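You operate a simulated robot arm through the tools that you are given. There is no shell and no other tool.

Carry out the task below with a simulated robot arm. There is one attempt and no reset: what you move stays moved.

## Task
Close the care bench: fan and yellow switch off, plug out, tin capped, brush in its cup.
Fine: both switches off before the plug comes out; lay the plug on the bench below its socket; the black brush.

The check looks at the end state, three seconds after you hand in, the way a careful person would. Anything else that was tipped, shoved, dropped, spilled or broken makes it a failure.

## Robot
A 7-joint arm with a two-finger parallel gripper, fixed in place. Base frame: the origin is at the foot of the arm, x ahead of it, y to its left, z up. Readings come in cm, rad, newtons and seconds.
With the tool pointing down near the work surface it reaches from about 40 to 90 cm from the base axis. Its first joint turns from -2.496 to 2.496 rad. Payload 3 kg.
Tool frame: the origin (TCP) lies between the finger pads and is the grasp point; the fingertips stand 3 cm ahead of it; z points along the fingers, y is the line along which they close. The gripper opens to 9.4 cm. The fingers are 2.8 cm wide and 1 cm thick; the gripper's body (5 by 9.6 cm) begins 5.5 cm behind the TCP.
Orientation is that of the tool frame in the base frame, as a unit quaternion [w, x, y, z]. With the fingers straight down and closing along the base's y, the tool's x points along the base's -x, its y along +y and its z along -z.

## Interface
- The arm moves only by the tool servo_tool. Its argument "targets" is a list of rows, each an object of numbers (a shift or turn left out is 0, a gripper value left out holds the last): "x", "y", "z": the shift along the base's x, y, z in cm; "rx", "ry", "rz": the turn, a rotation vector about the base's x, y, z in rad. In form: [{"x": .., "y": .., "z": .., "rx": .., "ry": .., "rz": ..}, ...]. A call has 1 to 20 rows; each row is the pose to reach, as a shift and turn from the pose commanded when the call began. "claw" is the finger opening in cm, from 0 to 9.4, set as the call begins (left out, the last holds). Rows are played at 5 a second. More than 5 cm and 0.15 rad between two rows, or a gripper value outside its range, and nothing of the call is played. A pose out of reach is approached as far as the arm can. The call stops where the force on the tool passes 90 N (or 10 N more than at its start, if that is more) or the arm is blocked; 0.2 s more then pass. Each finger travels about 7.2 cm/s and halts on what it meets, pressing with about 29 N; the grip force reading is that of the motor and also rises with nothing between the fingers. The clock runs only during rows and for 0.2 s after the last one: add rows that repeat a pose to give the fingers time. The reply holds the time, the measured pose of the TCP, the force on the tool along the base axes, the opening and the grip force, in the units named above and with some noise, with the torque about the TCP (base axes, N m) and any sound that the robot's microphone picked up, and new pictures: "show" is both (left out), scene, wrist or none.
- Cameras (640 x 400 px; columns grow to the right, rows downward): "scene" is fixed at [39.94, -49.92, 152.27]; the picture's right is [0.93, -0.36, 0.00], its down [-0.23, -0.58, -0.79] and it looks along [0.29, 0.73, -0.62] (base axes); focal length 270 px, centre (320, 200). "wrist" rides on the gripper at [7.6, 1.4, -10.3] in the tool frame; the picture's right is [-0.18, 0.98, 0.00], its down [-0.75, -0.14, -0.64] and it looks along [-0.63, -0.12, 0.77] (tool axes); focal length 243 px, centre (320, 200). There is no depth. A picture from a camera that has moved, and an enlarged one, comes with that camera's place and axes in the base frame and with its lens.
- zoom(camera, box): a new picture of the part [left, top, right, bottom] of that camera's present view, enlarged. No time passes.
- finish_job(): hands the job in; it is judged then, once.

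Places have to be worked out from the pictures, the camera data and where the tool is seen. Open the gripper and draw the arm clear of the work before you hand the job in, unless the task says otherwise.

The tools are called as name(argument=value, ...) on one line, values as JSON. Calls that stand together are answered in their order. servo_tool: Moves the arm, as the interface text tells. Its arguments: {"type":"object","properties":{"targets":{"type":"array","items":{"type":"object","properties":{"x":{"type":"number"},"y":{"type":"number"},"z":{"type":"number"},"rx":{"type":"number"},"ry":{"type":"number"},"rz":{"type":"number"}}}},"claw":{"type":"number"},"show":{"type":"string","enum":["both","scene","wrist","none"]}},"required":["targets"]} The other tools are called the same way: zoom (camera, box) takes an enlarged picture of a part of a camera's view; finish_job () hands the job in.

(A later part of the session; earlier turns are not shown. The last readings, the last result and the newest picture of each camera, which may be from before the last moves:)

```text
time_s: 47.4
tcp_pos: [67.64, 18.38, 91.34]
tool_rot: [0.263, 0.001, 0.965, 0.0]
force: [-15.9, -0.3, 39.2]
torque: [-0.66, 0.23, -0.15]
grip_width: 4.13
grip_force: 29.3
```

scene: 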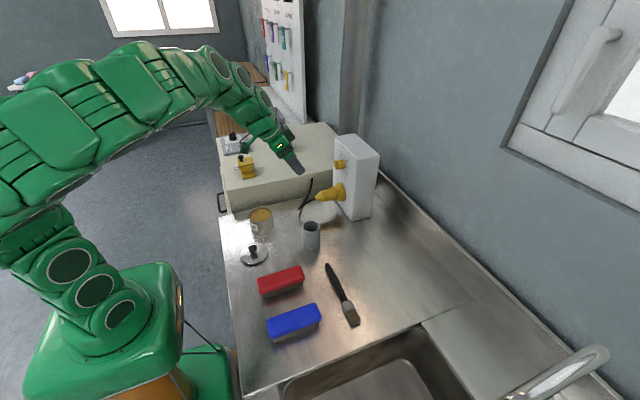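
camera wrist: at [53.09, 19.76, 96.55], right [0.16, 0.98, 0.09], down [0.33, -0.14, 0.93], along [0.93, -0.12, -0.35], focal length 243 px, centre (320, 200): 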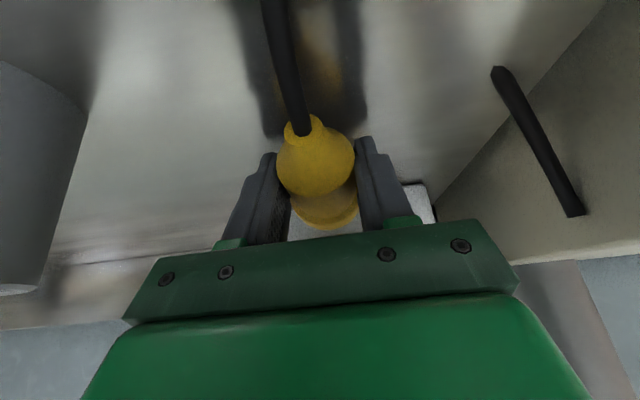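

Contact is firm (39 N up). Ease up slightly, then open to release the plug.

servo_tool(targets=[{"z": 0.08}, {"z": 0.08}], show="none")

servo_tool(targets=[{"z": 0}, {"z": 0}, {"z": 0}], claw=5.5, show="wrist")

zoom(camera="scene", box=[286, 175, 366, 225])

```text
time_s: 48.0
tcp_pos: [67.7, 18.33, 91.28]
tool_rot: [0.262, 0.002, 0.965, 0.0]
force: [0.7, 2.3, 27.1]
torque: [-0.35, -0.27, 0.15]
grip_width: 4.14
grip_force: 29.4
```

```text
time_s: 48.8
tcp_pos: [67.6, 18.51, 91.35]
tool_rot: [0.262, 0.0, 0.965, 0.001]
force: [14.5, 21.3, 28.5]
torque: [0.07, -0.56, 0.55]
grip_width: 4.29
grip_force: 0.1
camera wrist: at [55.79, 19.81, 96.18], right [0.16, 0.98, 0.1], down [0.32, -0.14, 0.93], along [0.93, -0.12, -0.34], focal length 243 px, centre (320, 200)
```

wrist: 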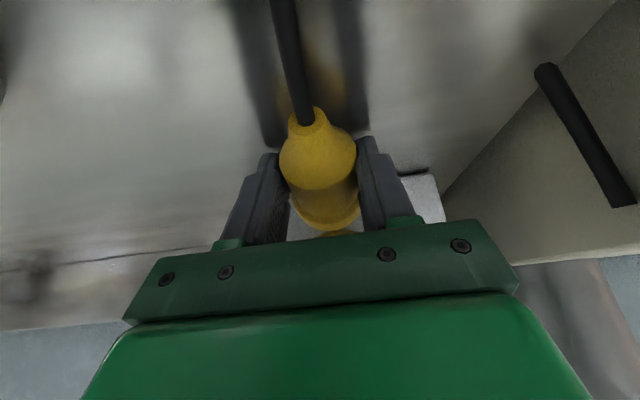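

```text
8.00 times, centred on (326, 200) of scene
camera zoom: at [39.94, -49.92, 152.27], right [0.93, -0.36, 0.0], down [-0.23, -0.58, -0.79], along [0.29, 0.73, -0.62], focal length 2156 px, centre (272, 200)
```

zoom: 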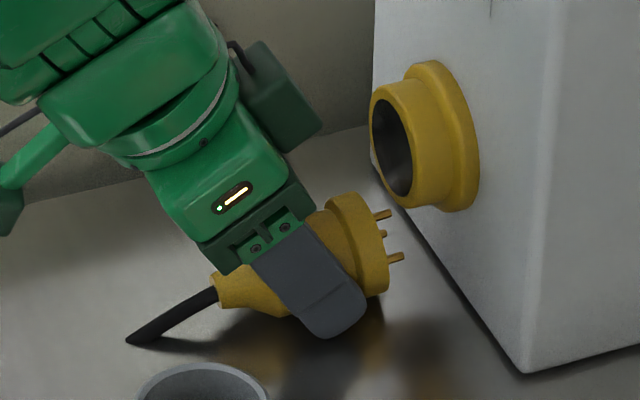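

The fingertips seem to be pressing on the bench, resisting the opening. Raise very slightly while opening so the plug settles.

servo_tool(targets=[{"z": 0.15}, {"z": 0.25}, {"z": 0.25}, {"z": 0.25}], claw=5.5, show="wrist")

zoom(camera="scene", box=[286, 175, 366, 225])

```text
time_s: 49.8
tcp_pos: [67.59, 18.39, 91.4]
tool_rot: [0.261, 0.001, 0.965, 0.001]
force: [-0.1, 0.6, -0.2]
torque: [-0.02, 0.0, 0.02]
grip_width: 5.5
grip_force: 0.4
camera wrist: at [55.78, 19.77, 96.37], right [0.16, 0.98, 0.09], down [0.33, -0.14, 0.93], along [0.93, -0.12, -0.34], focal length 243 px, centre (320, 200)
```

wrist: 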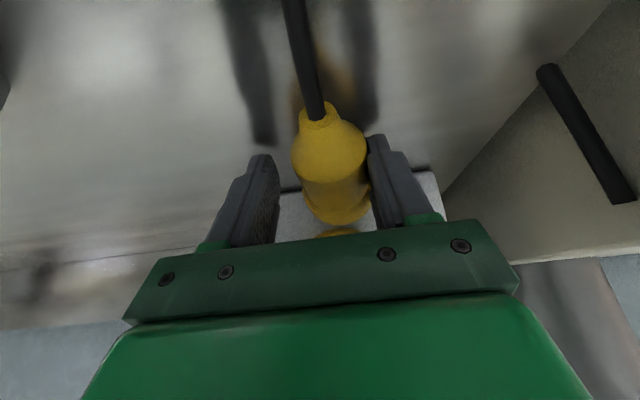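

```text
8.00 times, centred on (326, 200) of scene
camera zoom: at [39.94, -49.92, 152.27], right [0.93, -0.36, 0.0], down [-0.23, -0.58, -0.79], along [0.29, 0.73, -0.62], focal length 2156 px, centre (272, 200)
```

zoom: 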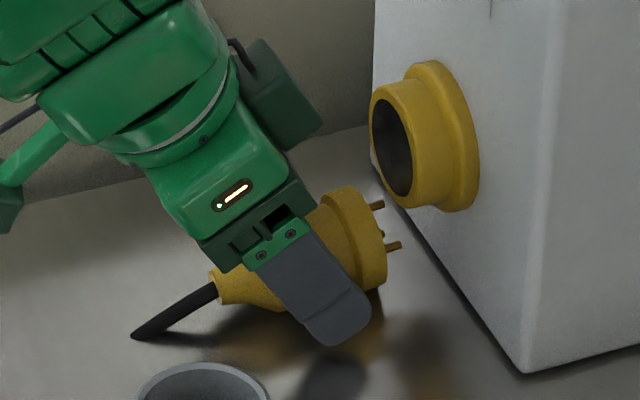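

servo_tool(targets=[{"y": 0.3}, {"y": 0.5}, {"y": 0.5}, {"y": 0.5}], claw=7.5, show="wrist")

zoom(camera="scene", box=[286, 175, 366, 225])

zoom(camera="wrist", box=[240, 60, 440, 185])

```text
time_s: 50.8
tcp_pos: [67.74, 18.86, 91.6]
tool_rot: [0.261, 0.002, 0.965, 0.0]
force: [0.0, 0.5, 0.3]
torque: [0.04, 0.01, -0.01]
grip_width: 7.49
grip_force: 0.1
camera wrist: at [55.79, 20.25, 96.39], right [0.16, 0.98, 0.09], down [0.33, -0.14, 0.93], along [0.93, -0.12, -0.34], focal length 243 px, centre (320, 200)
```

wrist: 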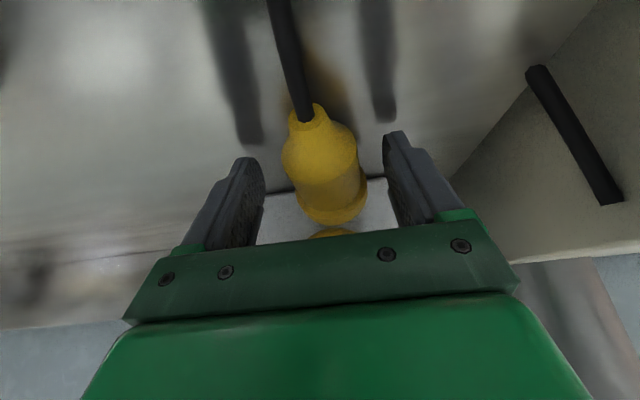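

```text
8.00 times, centred on (326, 200) of scene
camera zoom: at [39.94, -49.92, 152.27], right [0.93, -0.36, 0.0], down [-0.23, -0.58, -0.79], along [0.29, 0.73, -0.62], focal length 2156 px, centre (272, 200)
```

zoom: 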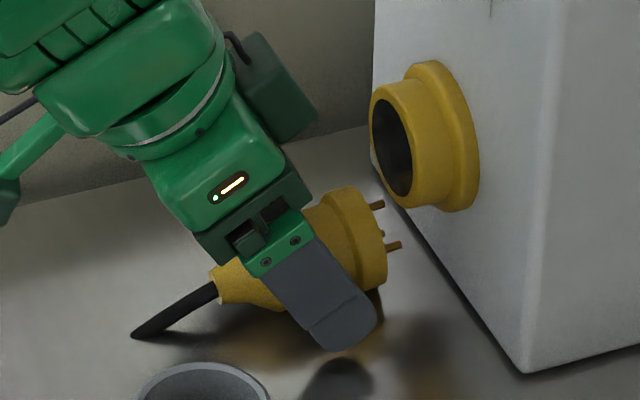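

```text
3.20 times, centred on (340, 122) of wrist
camera zoom: at [55.79, 20.25, 96.39], right [0.16, 0.98, 0.09], down [0.33, -0.14, 0.93], along [0.93, -0.12, -0.34], focal length 776 px, centre (256, 448)
```

zoom: 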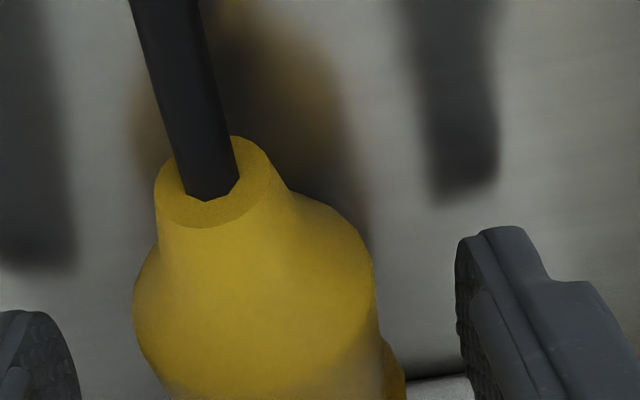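

The plug is free and steady. Withdraw along the lean, upward and back.

servo_tool(targets=[{"x": -0.8, "z": 1.4}, {"x": -2, "z": 3.4}, {"x": -3.5, "z": 6}, {"x": -5, "z": 9}, {"x": -7, "z": 12.5}, {"x": -9, "z": 16}, {"x": -9, "z": 16}], claw=7.5, show="both")

zoom(camera="scene", box=[286, 165, 382, 225])

```text
time_s: 52.4
tcp_pos: [58.5, 18.85, 107.69]
tool_rot: [0.261, 0.001, 0.965, 0.001]
force: [-0.1, -0.1, 0.3]
torque: [0.0, 0.0, -0.02]
grip_width: 7.5
grip_force: 0.0
camera wrist: at [46.77, 20.31, 112.41], right [0.16, 0.98, 0.09], down [0.33, -0.14, 0.93], along [0.93, -0.12, -0.34], focal length 243 px, centre (320, 200)
```

scene: 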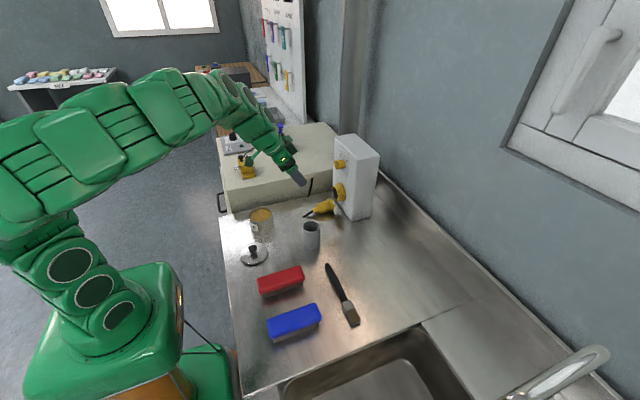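
wrist: 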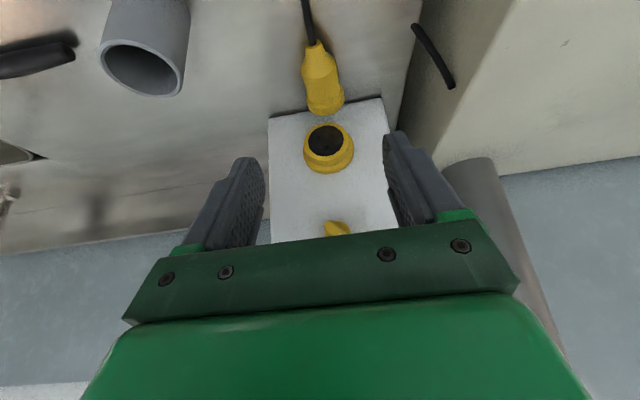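

```text
6.67 times, centred on (334, 195) of scene
camera zoom: at [39.94, -49.92, 152.27], right [0.93, -0.36, 0.0], down [-0.23, -0.58, -0.79], along [0.29, 0.73, -0.62], focal length 1797 px, centre (227, 233)
```

zoom: 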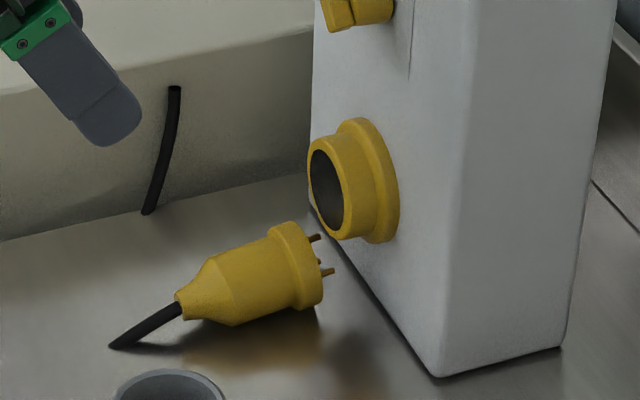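

The plug lies on the bench right below its socket, clear of everything. Next the tin lid: go tool-down above the lid/tin to measure both.

servo_tool(targets=[{"x": -2, "y": -0.5, "z": 1, "ry": 0.1}, {"x": -4.5, "y": -1.2, "z": 2, "ry": 0.21}, {"x": -7.5, "y": -2, "z": 3, "ry": 0.32}, {"x": -10.5, "y": -3, "z": 4, "ry": 0.43}, {"x": -13, "y": -4, "z": 4.5, "ry": 0.5236}, {"x": -14.5, "y": -4.8, "z": 4.5, "ry": 0.5236}, {"x": -14.5, "y": -4.8, "z": 4.5, "ry": 0.5236}], claw=7.5, show="both")

```text
time_s: 54.0
tcp_pos: [44.21, 14.02, 111.91]
tool_rot: [0.002, 0.002, 1.0, -0.001]
force: [0.3, 0.3, -0.1]
torque: [0.01, 0.01, -0.01]
grip_width: 7.5
grip_force: 0.0
camera wrist: at [36.4, 15.43, 122.04], right [0.19, 0.98, 0.0], down [0.75, -0.14, 0.65], along [0.63, -0.12, -0.76], focal length 243 px, centre (320, 200)
```

scene: 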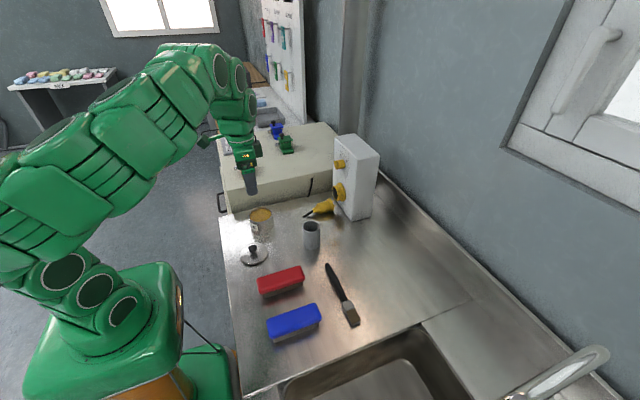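
wrist: 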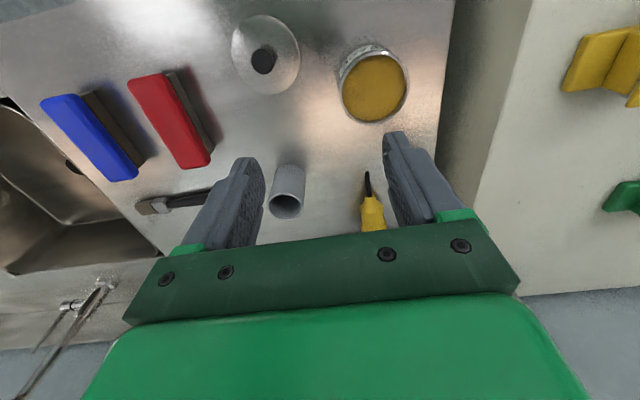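

zoom(camera="wrist", box=[216, 10, 424, 140])

zoom(camera="scene", box=[236, 200, 284, 230])

zoom(camera="scene", box=[228, 238, 276, 268])

```text
3.08 times, centred on (320, 75) of wrist
camera zoom: at [36.4, 15.43, 122.04], right [0.19, 0.98, 0.0], down [0.75, -0.14, 0.65], along [0.63, -0.12, -0.76], focal length 746 px, centre (320, 585)
```

zoom: 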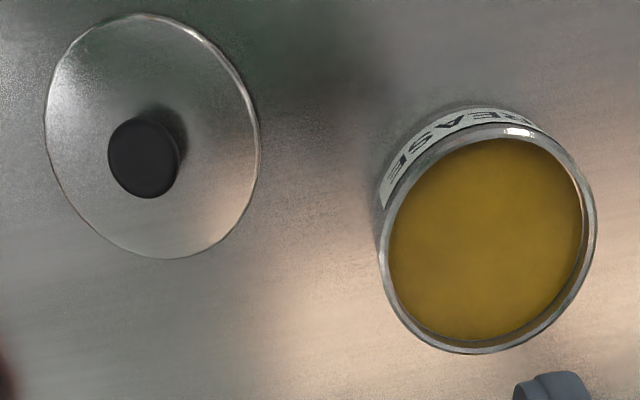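

```text
13.33 times, centred on (260, 215) of scene
camera zoom: at [39.94, -49.92, 152.27], right [0.93, -0.36, 0.0], down [-0.23, -0.58, -0.79], along [0.29, 0.73, -0.62], focal length 3594 px, centre (1120, 0)
```

zoom: 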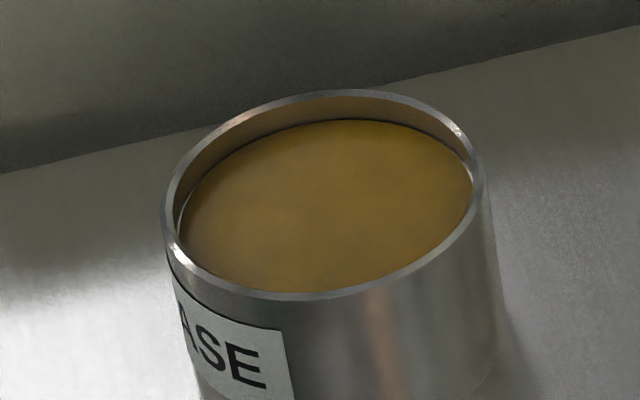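

```text
13.33 times, centred on (252, 253) of scene
camera zoom: at [39.94, -49.92, 152.27], right [0.93, -0.36, 0.0], down [-0.23, -0.58, -0.79], along [0.29, 0.73, -0.62], focal length 3594 px, centre (1227, -507)
```

zoom: 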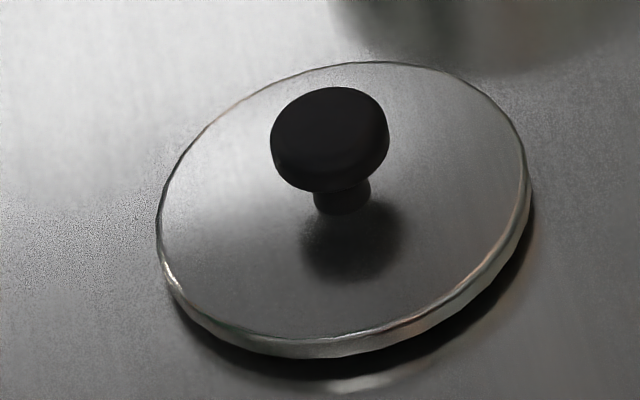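

Measured: lid centre ≈(40.8, 8.0), knob head top z≈91.4 (2.6 cm wide), tin rim centre ≈(45.5, 20.0) at z≈93.1. I go down above the lid knob for a closer look.

servo_tool(targets=[{"x": -1, "y": -1.8, "z": -3}, {"x": -2, "y": -3.6, "z": -6}, {"x": -3, "y": -5.4, "z": -9}, {"x": -3.3, "y": -6, "z": -12}, {"x": -3.3, "y": -6, "z": -14}, {"x": -3.3, "y": -6, "z": -14}], claw=5, show="wrist")

zoom(camera="wrist", box=[220, 80, 420, 205])

zoom(camera="scene", box=[220, 218, 284, 258])

```text
time_s: 55.4
tcp_pos: [40.82, 8.06, 97.95]
tool_rot: [0.003, 0.002, 1.0, 0.001]
force: [-0.3, 1.1, 0.0]
torque: [0.01, 0.01, 0.01]
grip_width: 5.02
grip_force: 0.1
camera wrist: at [33.11, 9.44, 108.06], right [0.19, 0.98, 0.0], down [0.75, -0.14, 0.65], along [0.64, -0.12, -0.76], focal length 243 px, centre (320, 200)
```

wrist: 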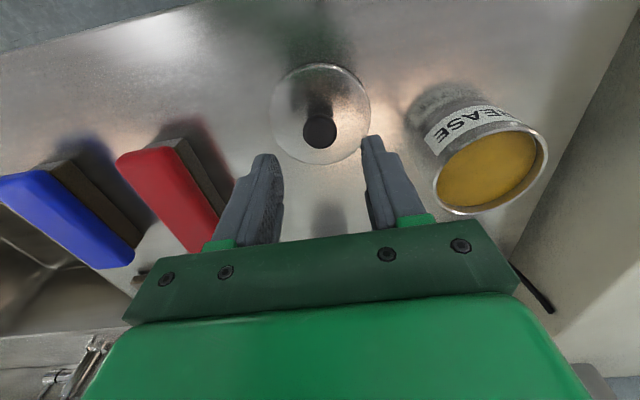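

```text
3.20 times, centred on (320, 142) of wrist
camera zoom: at [33.11, 9.44, 108.06], right [0.19, 0.98, 0.0], down [0.75, -0.14, 0.65], along [0.64, -0.12, -0.76], focal length 776 px, centre (320, 384)
```

zoom: 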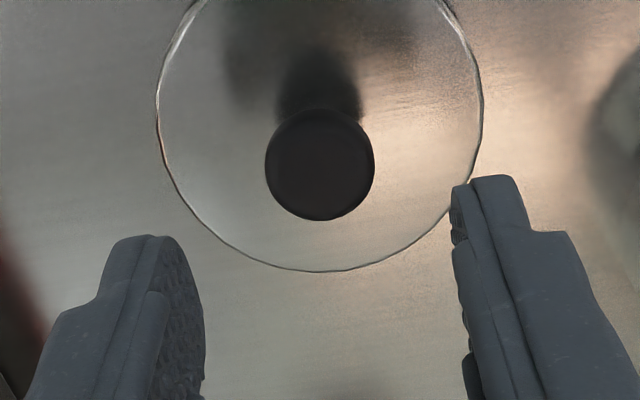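

```text
10.00 times, centred on (252, 238) of scene
camera zoom: at [39.94, -49.92, 152.27], right [0.93, -0.36, 0.0], down [-0.23, -0.58, -0.79], along [0.29, 0.73, -0.62], focal length 2696 px, centre (1000, -180)
```

zoom: 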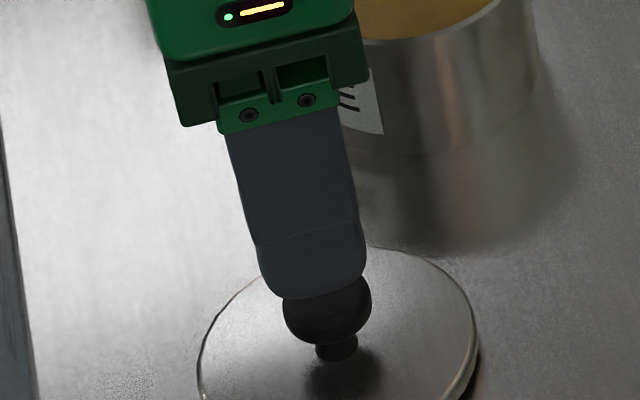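

Knob is centred under the gripper. Descend to put the tips around the knob head (TCP z≈92.7), then close.

servo_tool(targets=[{"x": -0.1, "z": -1.5}, {"x": -0.1, "z": -3}, {"x": -0.1, "z": -4.5}, {"x": -0.1, "z": -5.2}, {"x": -0.1, "z": -5.2}], claw=5, show="none")

zoom(camera="wrist", box=[220, 80, 420, 205])

zoom(camera="scene", box=[220, 223, 284, 263])

```text
time_s: 56.6
tcp_pos: [40.73, 8.07, 92.73]
tool_rot: [0.002, 0.001, 1.0, 0.001]
force: [-0.5, -0.4, -0.2]
torque: [-0.03, 0.01, -0.01]
grip_width: 4.99
grip_force: 0.0
```

```text
3.20 times, centred on (320, 142) of wrist
camera zoom: at [32.97, 9.47, 102.86], right [0.19, 0.98, 0.0], down [0.75, -0.14, 0.65], along [0.64, -0.12, -0.76], focal length 776 px, centre (320, 384)
```

zoom: 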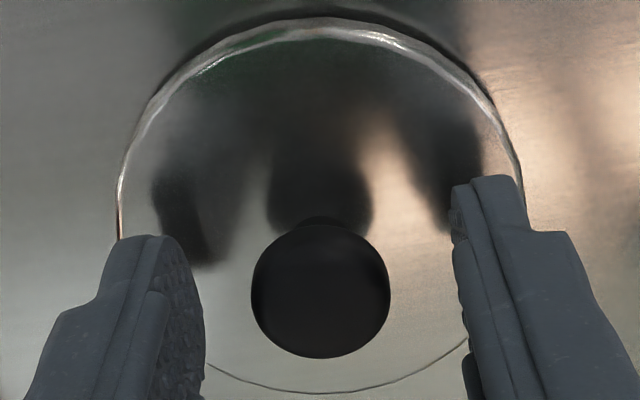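

```text
10.00 times, centred on (252, 243) of scene
camera zoom: at [39.94, -49.92, 152.27], right [0.93, -0.36, 0.0], down [-0.23, -0.58, -0.79], along [0.29, 0.73, -0.62], focal length 2696 px, centre (1000, -230)
```

zoom: 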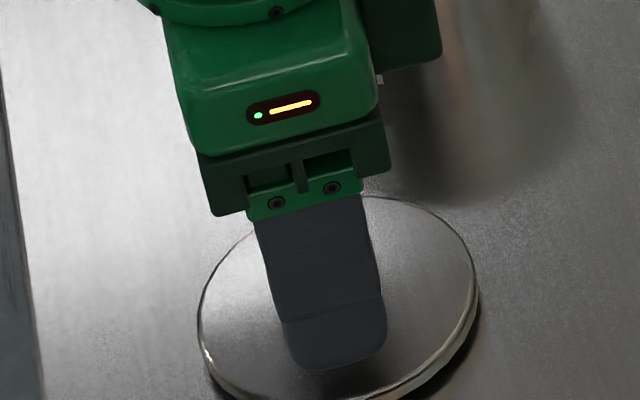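

Knob is centred between the pads. Lower 0.2 cm and close on the knob.

servo_tool(targets=[{"z": -0.2}, {"z": -0.2}], claw=5, show="none")

servo_tool(targets=[{"z": 0}, {"z": 0}, {"z": 0}, {"z": 0}], claw=1, show="none")

zoom(camera="wrist", box=[220, 80, 420, 205])

zoom(camera="scene", box=[220, 223, 284, 263])

```text
time_s: 57.2
tcp_pos: [40.71, 7.94, 92.53]
tool_rot: [0.003, 0.001, 1.0, 0.0]
force: [-0.2, 0.3, -0.3]
torque: [0.0, 0.06, 0.01]
grip_width: 5.02
grip_force: 0.0
```

```text
time_s: 58.2
tcp_pos: [40.83, 8.02, 92.58]
tool_rot: [0.003, 0.002, 1.0, 0.0]
force: [0.0, -0.9, 2.3]
torque: [-0.07, 0.0, -0.02]
grip_width: 2.22
grip_force: 29.5
```

```text
3.20 times, centred on (320, 142) of wrist
camera zoom: at [32.97, 9.44, 102.69], right [0.19, 0.98, 0.0], down [0.75, -0.14, 0.65], along [0.64, -0.12, -0.76], focal length 776 px, centre (320, 384)
```

zoom: 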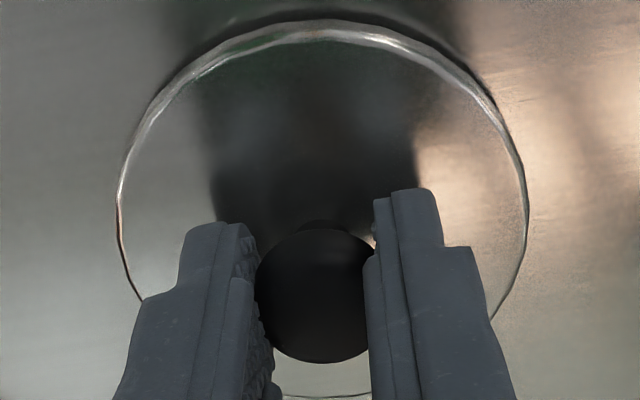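

```text
10.00 times, centred on (252, 243) of scene
camera zoom: at [39.94, -49.92, 152.27], right [0.93, -0.36, 0.0], down [-0.23, -0.58, -0.79], along [0.29, 0.73, -0.62], focal length 2696 px, centre (1000, -230)
```

zoom: 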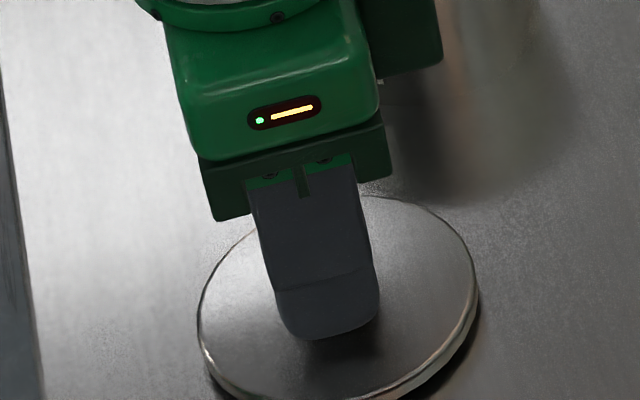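

Gripped the knob (2.2 cm). Lift the lid.

servo_tool(targets=[{"z": 0.5}, {"z": 1.5}, {"z": 3}, {"z": 4.5}, {"z": 6}, {"z": 8}, {"z": 10}, {"z": 10}], show="both")

zoom(camera="wrist", box=[220, 80, 540, 280])

zoom(camera="scene", box=[220, 185, 300, 235])

```text
time_s: 60.0
tcp_pos: [40.78, 7.98, 102.6]
tool_rot: [0.004, 0.002, 1.0, 0.001]
force: [-0.4, -0.4, -1.2]
torque: [0.01, 0.03, 0.02]
grip_width: 2.22
grip_force: 28.8
camera wrist: at [32.94, 9.41, 112.76], right [0.19, 0.98, 0.0], down [0.75, -0.14, 0.65], along [0.64, -0.12, -0.76], focal length 243 px, centre (320, 200)
```

scene: 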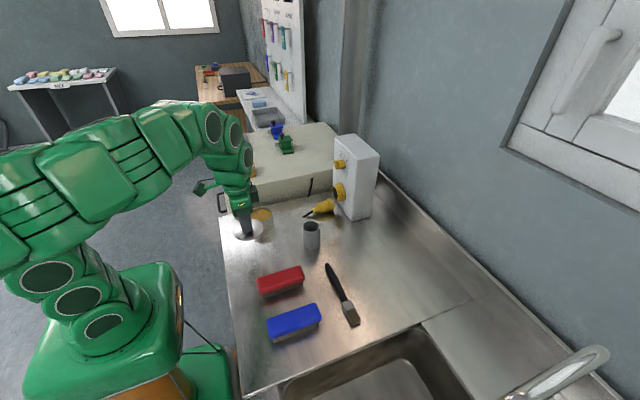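
wrist: 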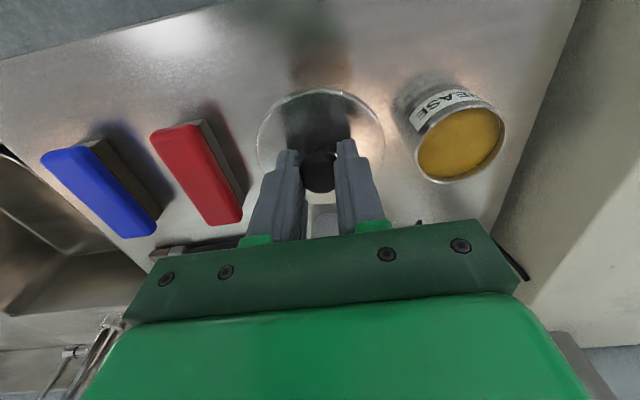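

```text
2.00 times, centred on (380, 180) of wrist
camera zoom: at [32.94, 9.41, 112.76], right [0.19, 0.98, 0.0], down [0.75, -0.14, 0.65], along [0.64, -0.12, -0.76], focal length 485 px, centre (200, 240)
```

zoom: 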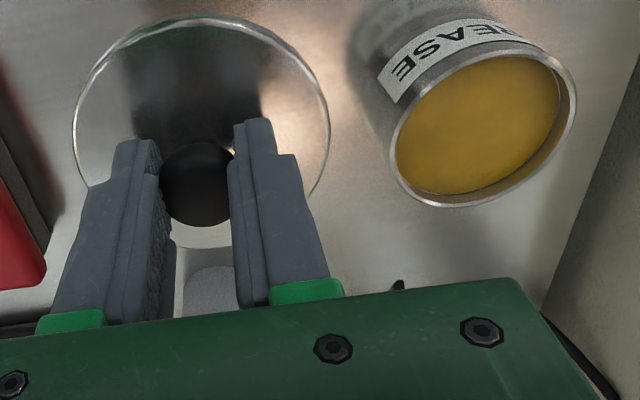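

```text
8.00 times, centred on (260, 210) of scene
camera zoom: at [39.94, -49.92, 152.27], right [0.93, -0.36, 0.0], down [-0.23, -0.58, -0.79], along [0.29, 0.73, -0.62], focal length 2156 px, centre (800, 120)
```

zoom: 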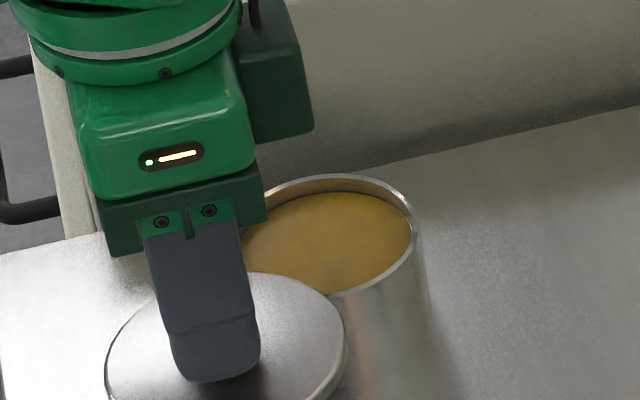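

The lid hangs level from the gripper. Refined tin centre ≈(45.45, 20.1). Carry the lid over the tin with clearance.

servo_tool(targets=[{"x": 0.8, "y": 2, "z": 0}, {"x": 1.6, "y": 4.2, "z": 0}, {"x": 2.4, "y": 6.4, "z": 0}, {"x": 3.2, "y": 8.6, "z": 0}, {"x": 4, "y": 10.6, "z": 0}, {"x": 4.65, "y": 12.1, "z": 0}, {"x": 4.65, "y": 12.1, "z": -1.5}, {"x": 4.65, "y": 12.1, "z": -2.5}, {"x": 4.65, "y": 12.1, "z": -2.5}], show="none")

zoom(camera="wrist", box=[200, 40, 440, 190])

zoom(camera="scene", box=[224, 185, 304, 235])

```text
time_s: 62.0
tcp_pos: [45.38, 20.05, 100.05]
tool_rot: [0.002, 0.003, 1.0, 0.0]
force: [-0.6, 1.0, 0.0]
torque: [-0.01, 0.03, 0.01]
grip_width: 2.2
grip_force: 28.9
```

```text
2.67 times, centred on (320, 115) of wrist
camera zoom: at [37.63, 21.52, 110.18], right [0.19, 0.98, 0.0], down [0.75, -0.14, 0.65], along [0.64, -0.12, -0.76], focal length 647 px, centre (320, 427)
```

zoom: 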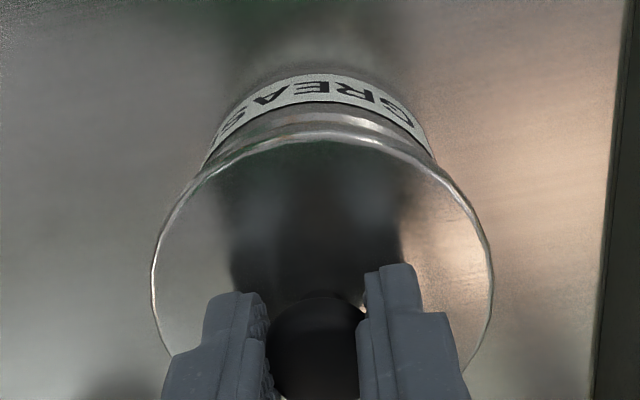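

```text
8.00 times, centred on (264, 210) of scene
camera zoom: at [39.94, -49.92, 152.27], right [0.93, -0.36, 0.0], down [-0.23, -0.58, -0.79], along [0.29, 0.73, -0.62], focal length 2156 px, centre (768, 120)
```

zoom: 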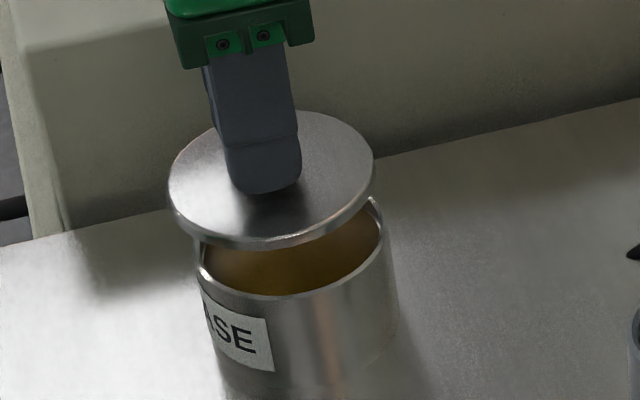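

The lid hovers about 2.4 cm above the tin. I enlarge both views to compare the lid edge and tin rim precisely before lowering.

zoom(camera="wrist", box=[250, 55, 394, 145])

zoom(camera="scene", box=[240, 194, 280, 219])

```text
4.44 times, centred on (322, 100) of wrist
camera zoom: at [37.63, 21.52, 110.18], right [0.19, 0.98, 0.0], down [0.75, -0.14, 0.65], along [0.64, -0.12, -0.76], focal length 1078 px, centre (311, 644)
```

zoom: 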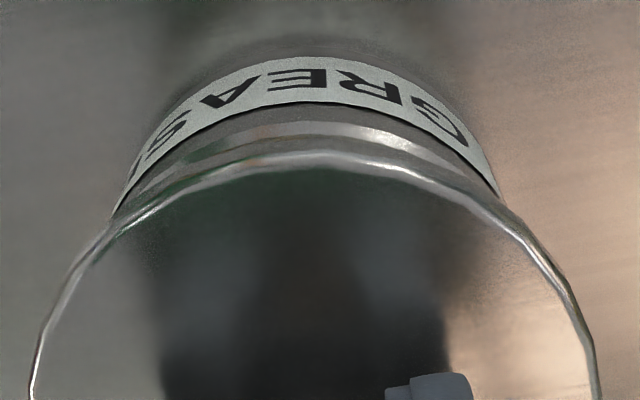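

```text
16.00 times, centred on (260, 206) of scene
camera zoom: at [39.94, -49.92, 152.27], right [0.93, -0.36, 0.0], down [-0.23, -0.58, -0.79], along [0.29, 0.73, -0.62], focal length 4313 px, centre (1280, 96)
```

zoom: 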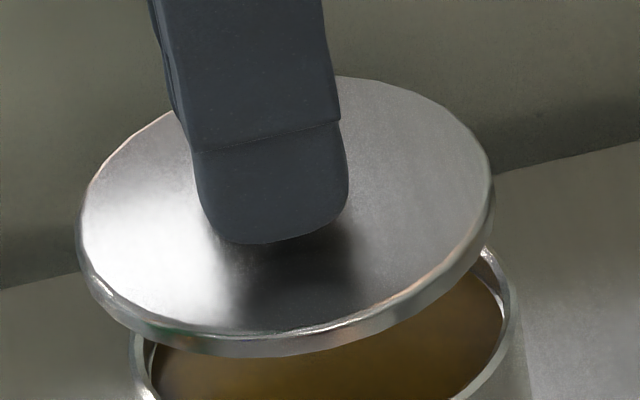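

Lid versus tin: nearly centred, with the tin slightly further in +x (0.1–0.3 cm). Shift +0.15 in x and lower to a small gap, then compare again.

servo_tool(targets=[{"x": 0.1, "y": -0.05, "z": -0.6}, {"x": 0.15, "y": -0.05, "z": -1.2}, {"x": 0.15, "y": -0.05, "z": -1.7}, {"x": 0.15, "y": -0.05, "z": -1.7}], show="none")

zoom(camera="wrist", box=[250, 55, 394, 145])

zoom(camera="scene", box=[240, 198, 280, 223])

```text
time_s: 63.0
tcp_pos: [45.5, 20.13, 98.42]
tool_rot: [0.003, 0.001, 1.0, -0.001]
force: [0.2, 0.2, -0.3]
torque: [-0.02, -0.03, 0.01]
grip_width: 2.21
grip_force: 29.6
```

```text
4.44 times, centred on (322, 100) of wrist
camera zoom: at [37.79, 21.54, 108.5], right [0.19, 0.98, 0.0], down [0.75, -0.14, 0.65], along [0.64, -0.12, -0.76], focal length 1078 px, centre (311, 644)
```

zoom: 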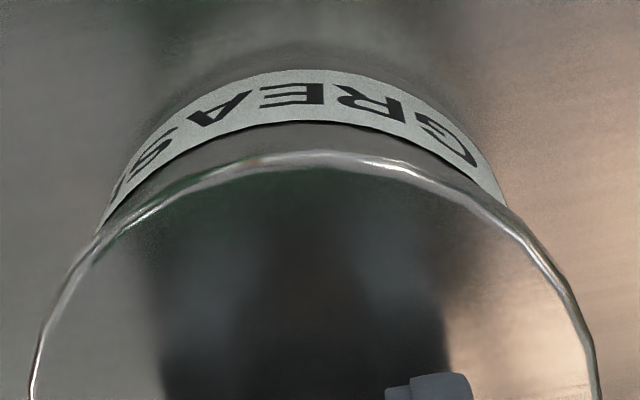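

```text
16.00 times, centred on (260, 210) of scene
camera zoom: at [39.94, -49.92, 152.27], right [0.93, -0.36, 0.0], down [-0.23, -0.58, -0.79], along [0.29, 0.73, -0.62], focal length 4313 px, centre (1280, 32)
```

zoom: 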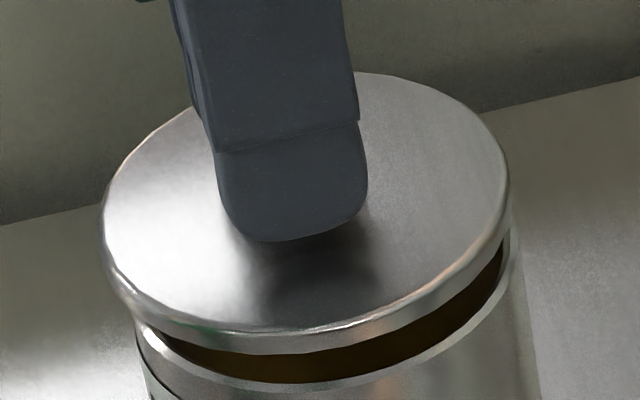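

Now within ~0.15 cm. Shift another +0.1 in x and lower 0.5 cm, checking force and view.

servo_tool(targets=[{"x": 0.1, "z": -0.25}, {"x": 0.1, "z": -0.5}, {"x": 0.1, "z": -0.5}], show="none")

zoom(camera="scene", box=[240, 200, 280, 225])

```text
time_s: 63.8
tcp_pos: [45.72, 20.23, 97.97]
tool_rot: [0.003, 0.002, 1.0, 0.0]
force: [-0.7, -0.1, -0.9]
torque: [0.02, 0.01, -0.01]
grip_width: 2.23
grip_force: 29.4
```

```text
16.00 times, centred on (260, 212) of scene
camera zoom: at [39.94, -49.92, 152.27], right [0.93, -0.36, 0.0], down [-0.23, -0.58, -0.79], along [0.29, 0.73, -0.62], focal length 4313 px, centre (1280, 0)
```

zoom: 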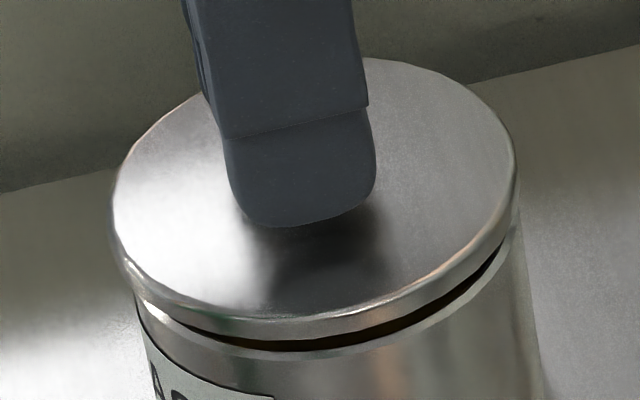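

Gap ~0.3 cm now; lid slightly to the left of the tin. Shift +0.12 in x and lower until it seats.

servo_tool(targets=[{"x": 0.12, "z": -0.1}, {"x": 0.12, "z": -0.25}, {"x": 0.12, "z": -0.4}, {"x": 0.12, "z": -0.4}], show="none")

zoom(camera="scene", box=[240, 200, 280, 225])

zoom(camera="wrist", box=[200, 40, 440, 190])

```text
time_s: 64.8
tcp_pos: [45.69, 20.07, 97.54]
tool_rot: [0.003, 0.001, 1.0, 0.0]
force: [0.6, -5.2, 21.2]
torque: [0.36, -0.45, -0.03]
grip_width: 2.21
grip_force: 29.2
```

```text
16.00 times, centred on (260, 212) of scene
camera zoom: at [39.94, -49.92, 152.27], right [0.93, -0.36, 0.0], down [-0.23, -0.58, -0.79], along [0.29, 0.73, -0.62], focal length 4313 px, centre (1280, 0)
```

zoom: 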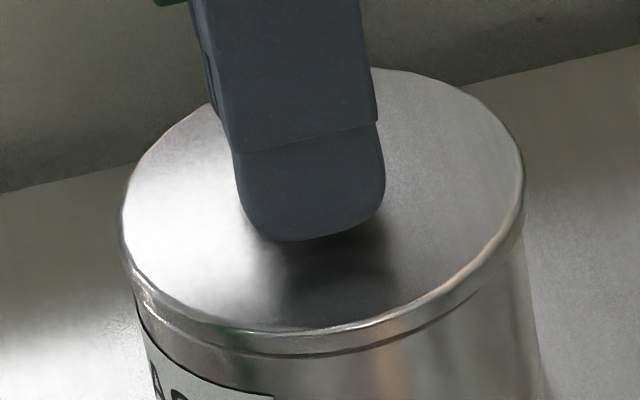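

```text
2.67 times, centred on (320, 115) of wrist
camera zoom: at [38.01, 21.47, 107.64], right [0.19, 0.98, 0.0], down [0.75, -0.14, 0.65], along [0.64, -0.12, -0.76], focal length 647 px, centre (320, 427)
```

zoom: 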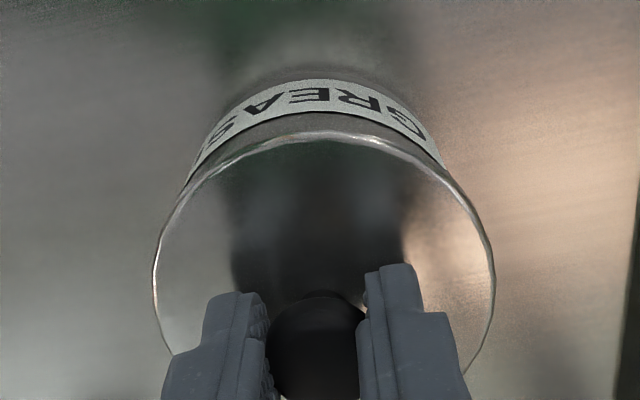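

Contact at ~21 N with the load toward the (+x,+y) side. I look closely at the seam to judge whether the lid is seated.

zoom(camera="scene", box=[244, 212, 268, 227])

zoom(camera="scene", box=[260, 205, 284, 220])

zoom(camera="wrist", box=[280, 75, 360, 125])

```text
16.00 times, centred on (256, 220) of scene
camera zoom: at [39.94, -49.92, 152.27], right [0.93, -0.36, 0.0], down [-0.23, -0.58, -0.79], along [0.29, 0.73, -0.62], focal length 4313 px, centre (1344, -112)
```

zoom: 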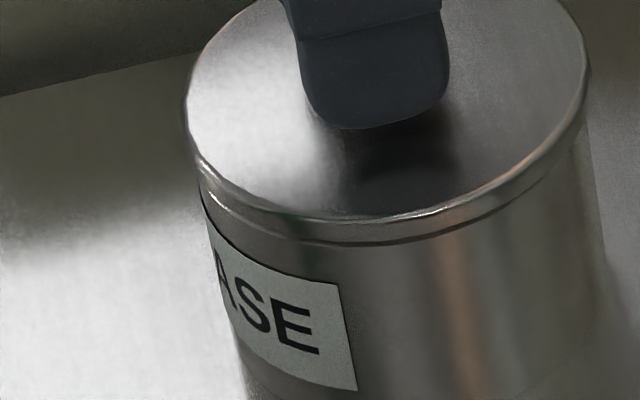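

```text
16.00 times, centred on (272, 212) of scene
camera zoom: at [39.94, -49.92, 152.27], right [0.93, -0.36, 0.0], down [-0.23, -0.58, -0.79], along [0.29, 0.73, -0.62], focal length 4313 px, centre (1088, 0)
```

zoom: 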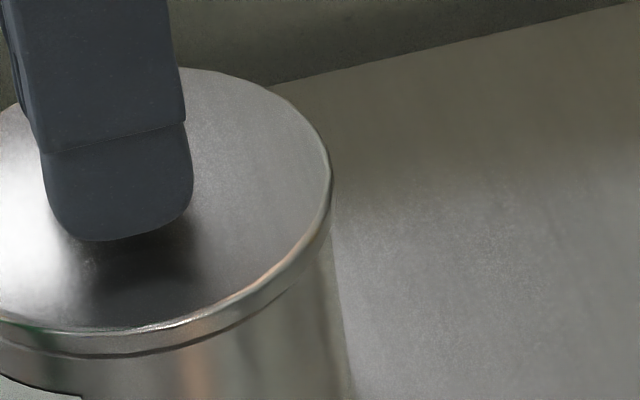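

```text
8.00 times, centred on (320, 100) of wrist
camera zoom: at [38.01, 21.47, 107.64], right [0.19, 0.98, 0.0], down [0.75, -0.14, 0.65], along [0.64, -0.12, -0.76], focal length 1941 px, centre (320, 1000)
```

zoom: 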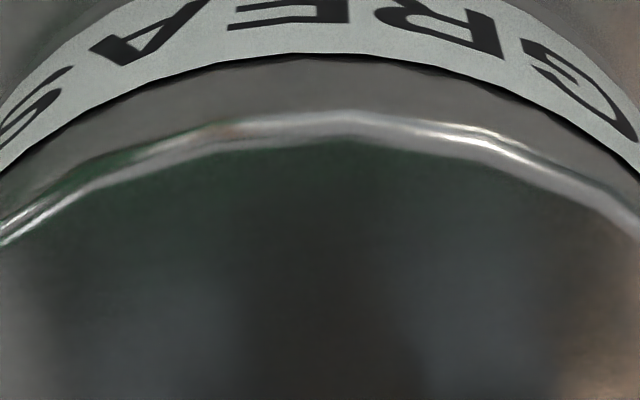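

Load is off to the (+x,+y) side, so I nudge the lid +0.12/+0.1 there and press down gently again to see if it drops further.

servo_tool(targets=[{"z": 0.15}, {"x": 0.12, "y": 0.1, "z": 0.15}, {"x": 0.12, "y": 0.1, "z": 0}, {"x": 0.12, "y": 0.1, "z": -0.15}, {"x": 0.12, "y": 0.1, "z": -0.15}], show="none")

```text
time_s: 66.0
tcp_pos: [45.84, 20.09, 97.32]
tool_rot: [0.003, 0.002, 1.0, 0.0]
force: [-7.2, -8.1, 33.9]
torque: [0.29, 0.17, -0.06]
grip_width: 2.27
grip_force: 29.0
```

zoom(camera="scene", box=[244, 205, 276, 225])

zoom(camera="wrist", box=[200, 40, 440, 190])

```text
16.00 times, centred on (260, 215) of scene
camera zoom: at [39.94, -49.92, 152.27], right [0.93, -0.36, 0.0], down [-0.23, -0.58, -0.79], along [0.29, 0.73, -0.62], focal length 4313 px, centre (1280, -40)
```

zoom: 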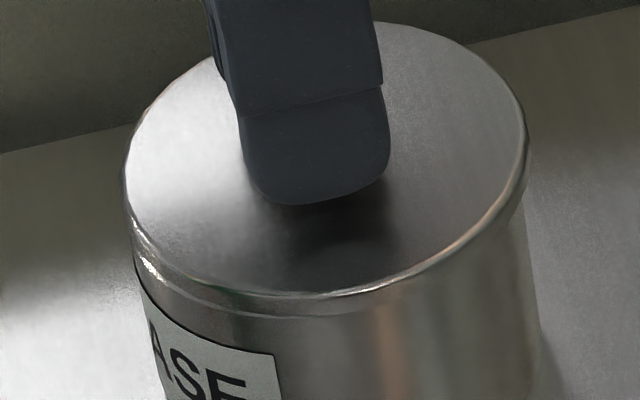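

```text
2.67 times, centred on (320, 115) of wrist
camera zoom: at [38.11, 21.57, 107.46], right [0.19, 0.98, 0.0], down [0.75, -0.14, 0.65], along [0.64, -0.12, -0.76], focal length 647 px, centre (320, 427)
```

zoom: 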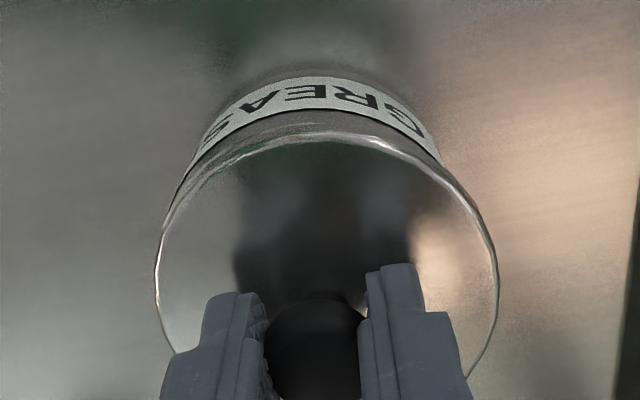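

zoom(camera="wrist", box=[255, 75, 335, 125])

zoom(camera="wrist", box=[320, 80, 400, 130])

zoom(camera="scene", box=[246, 214, 262, 224])

zoom(camera="scene", box=[260, 210, 276, 220])

```text
8.00 times, centred on (295, 100) of wrist
camera zoom: at [38.11, 21.57, 107.46], right [0.19, 0.98, 0.0], down [0.75, -0.14, 0.65], along [0.64, -0.12, -0.76], focal length 1941 px, centre (520, 1000)
```

zoom: 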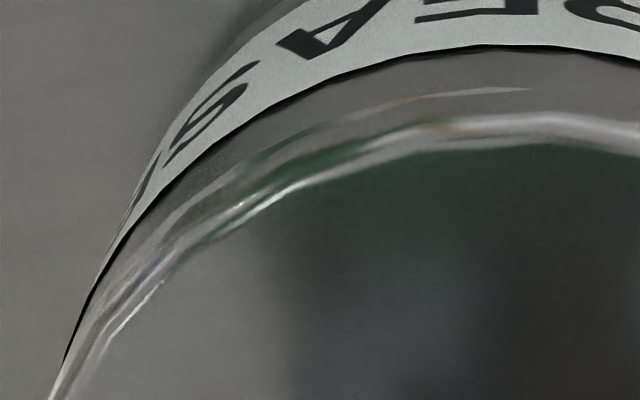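

```text
8.00 times, centred on (360, 105) of wrist
camera zoom: at [38.11, 21.57, 107.46], right [0.19, 0.98, 0.0], down [0.75, -0.14, 0.65], along [0.64, -0.12, -0.76], focal length 1941 px, centre (0, 960)
```

zoom: 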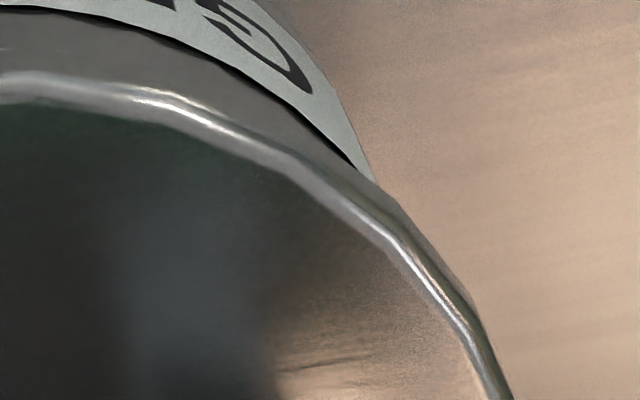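

```text
16.00 times, centred on (254, 219) of scene
camera zoom: at [39.94, -49.92, 152.27], right [0.93, -0.36, 0.0], down [-0.23, -0.58, -0.79], along [0.29, 0.73, -0.62], focal length 4313 px, centre (1376, -104)
```

zoom: 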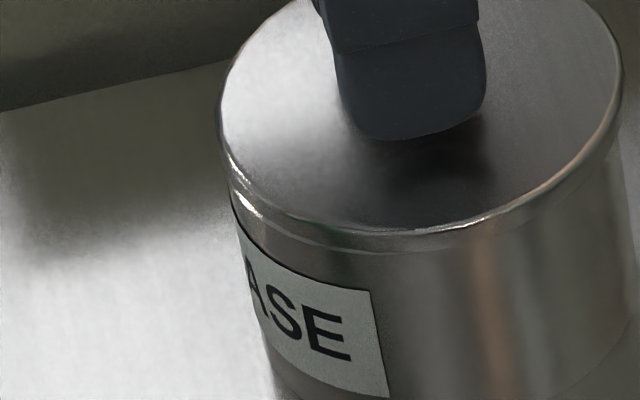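

```text
16.00 times, centred on (268, 215) of scene
camera zoom: at [39.94, -49.92, 152.27], right [0.93, -0.36, 0.0], down [-0.23, -0.58, -0.79], along [0.29, 0.73, -0.62], focal length 4313 px, centre (1152, -40)
```

zoom: 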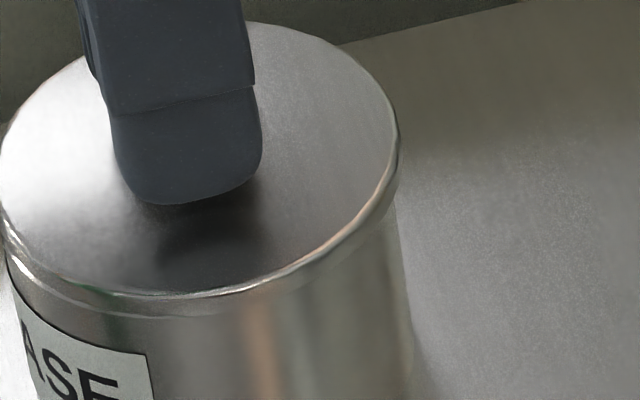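

The pictures suggest the lid dropped with its lower lip inside the rim, now pressing slightly toward (+x,+y). Relieve the side load by (−0.08, −0.08) and check the force.

servo_tool(targets=[{"x": -0.04, "y": -0.04, "z": 0.03}, {"x": -0.08, "y": -0.08, "z": 0.05}, {"x": -0.08, "y": -0.08, "z": 0.05}], show="none")

zoom(camera="wrist", box=[240, 70, 400, 170])

zoom(camera="scene", box=[244, 205, 276, 225])

```text
time_s: 66.8
tcp_pos: [45.94, 20.09, 97.42]
tool_rot: [0.003, 0.002, 1.0, 0.0]
force: [1.7, 2.8, 7.7]
torque: [0.28, -0.12, -0.04]
grip_width: 2.28
grip_force: 29.0
```

```text
4.00 times, centred on (320, 120) of wrist
camera zoom: at [38.03, 21.53, 107.5], right [0.19, 0.98, 0.0], down [0.75, -0.14, 0.65], along [0.64, -0.12, -0.76], focal length 970 px, centre (320, 520)
```

zoom: 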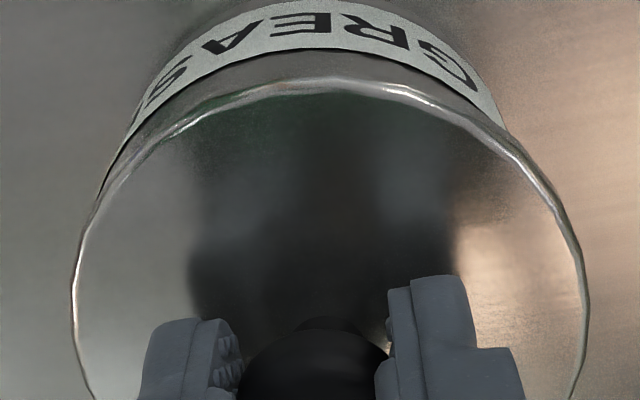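

```text
16.00 times, centred on (260, 215) of scene
camera zoom: at [39.94, -49.92, 152.27], right [0.93, -0.36, 0.0], down [-0.23, -0.58, -0.79], along [0.29, 0.73, -0.62], focal length 4313 px, centre (1280, -40)
```

zoom: 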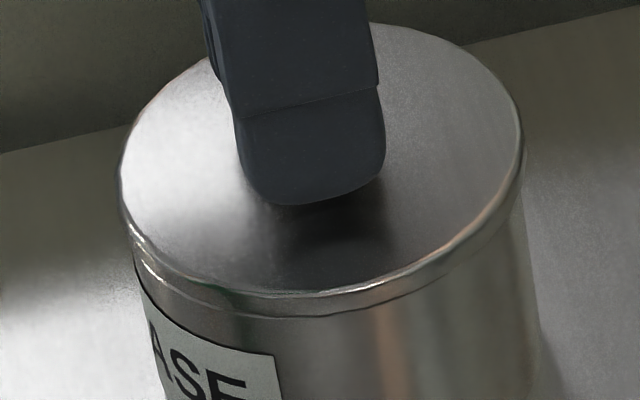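

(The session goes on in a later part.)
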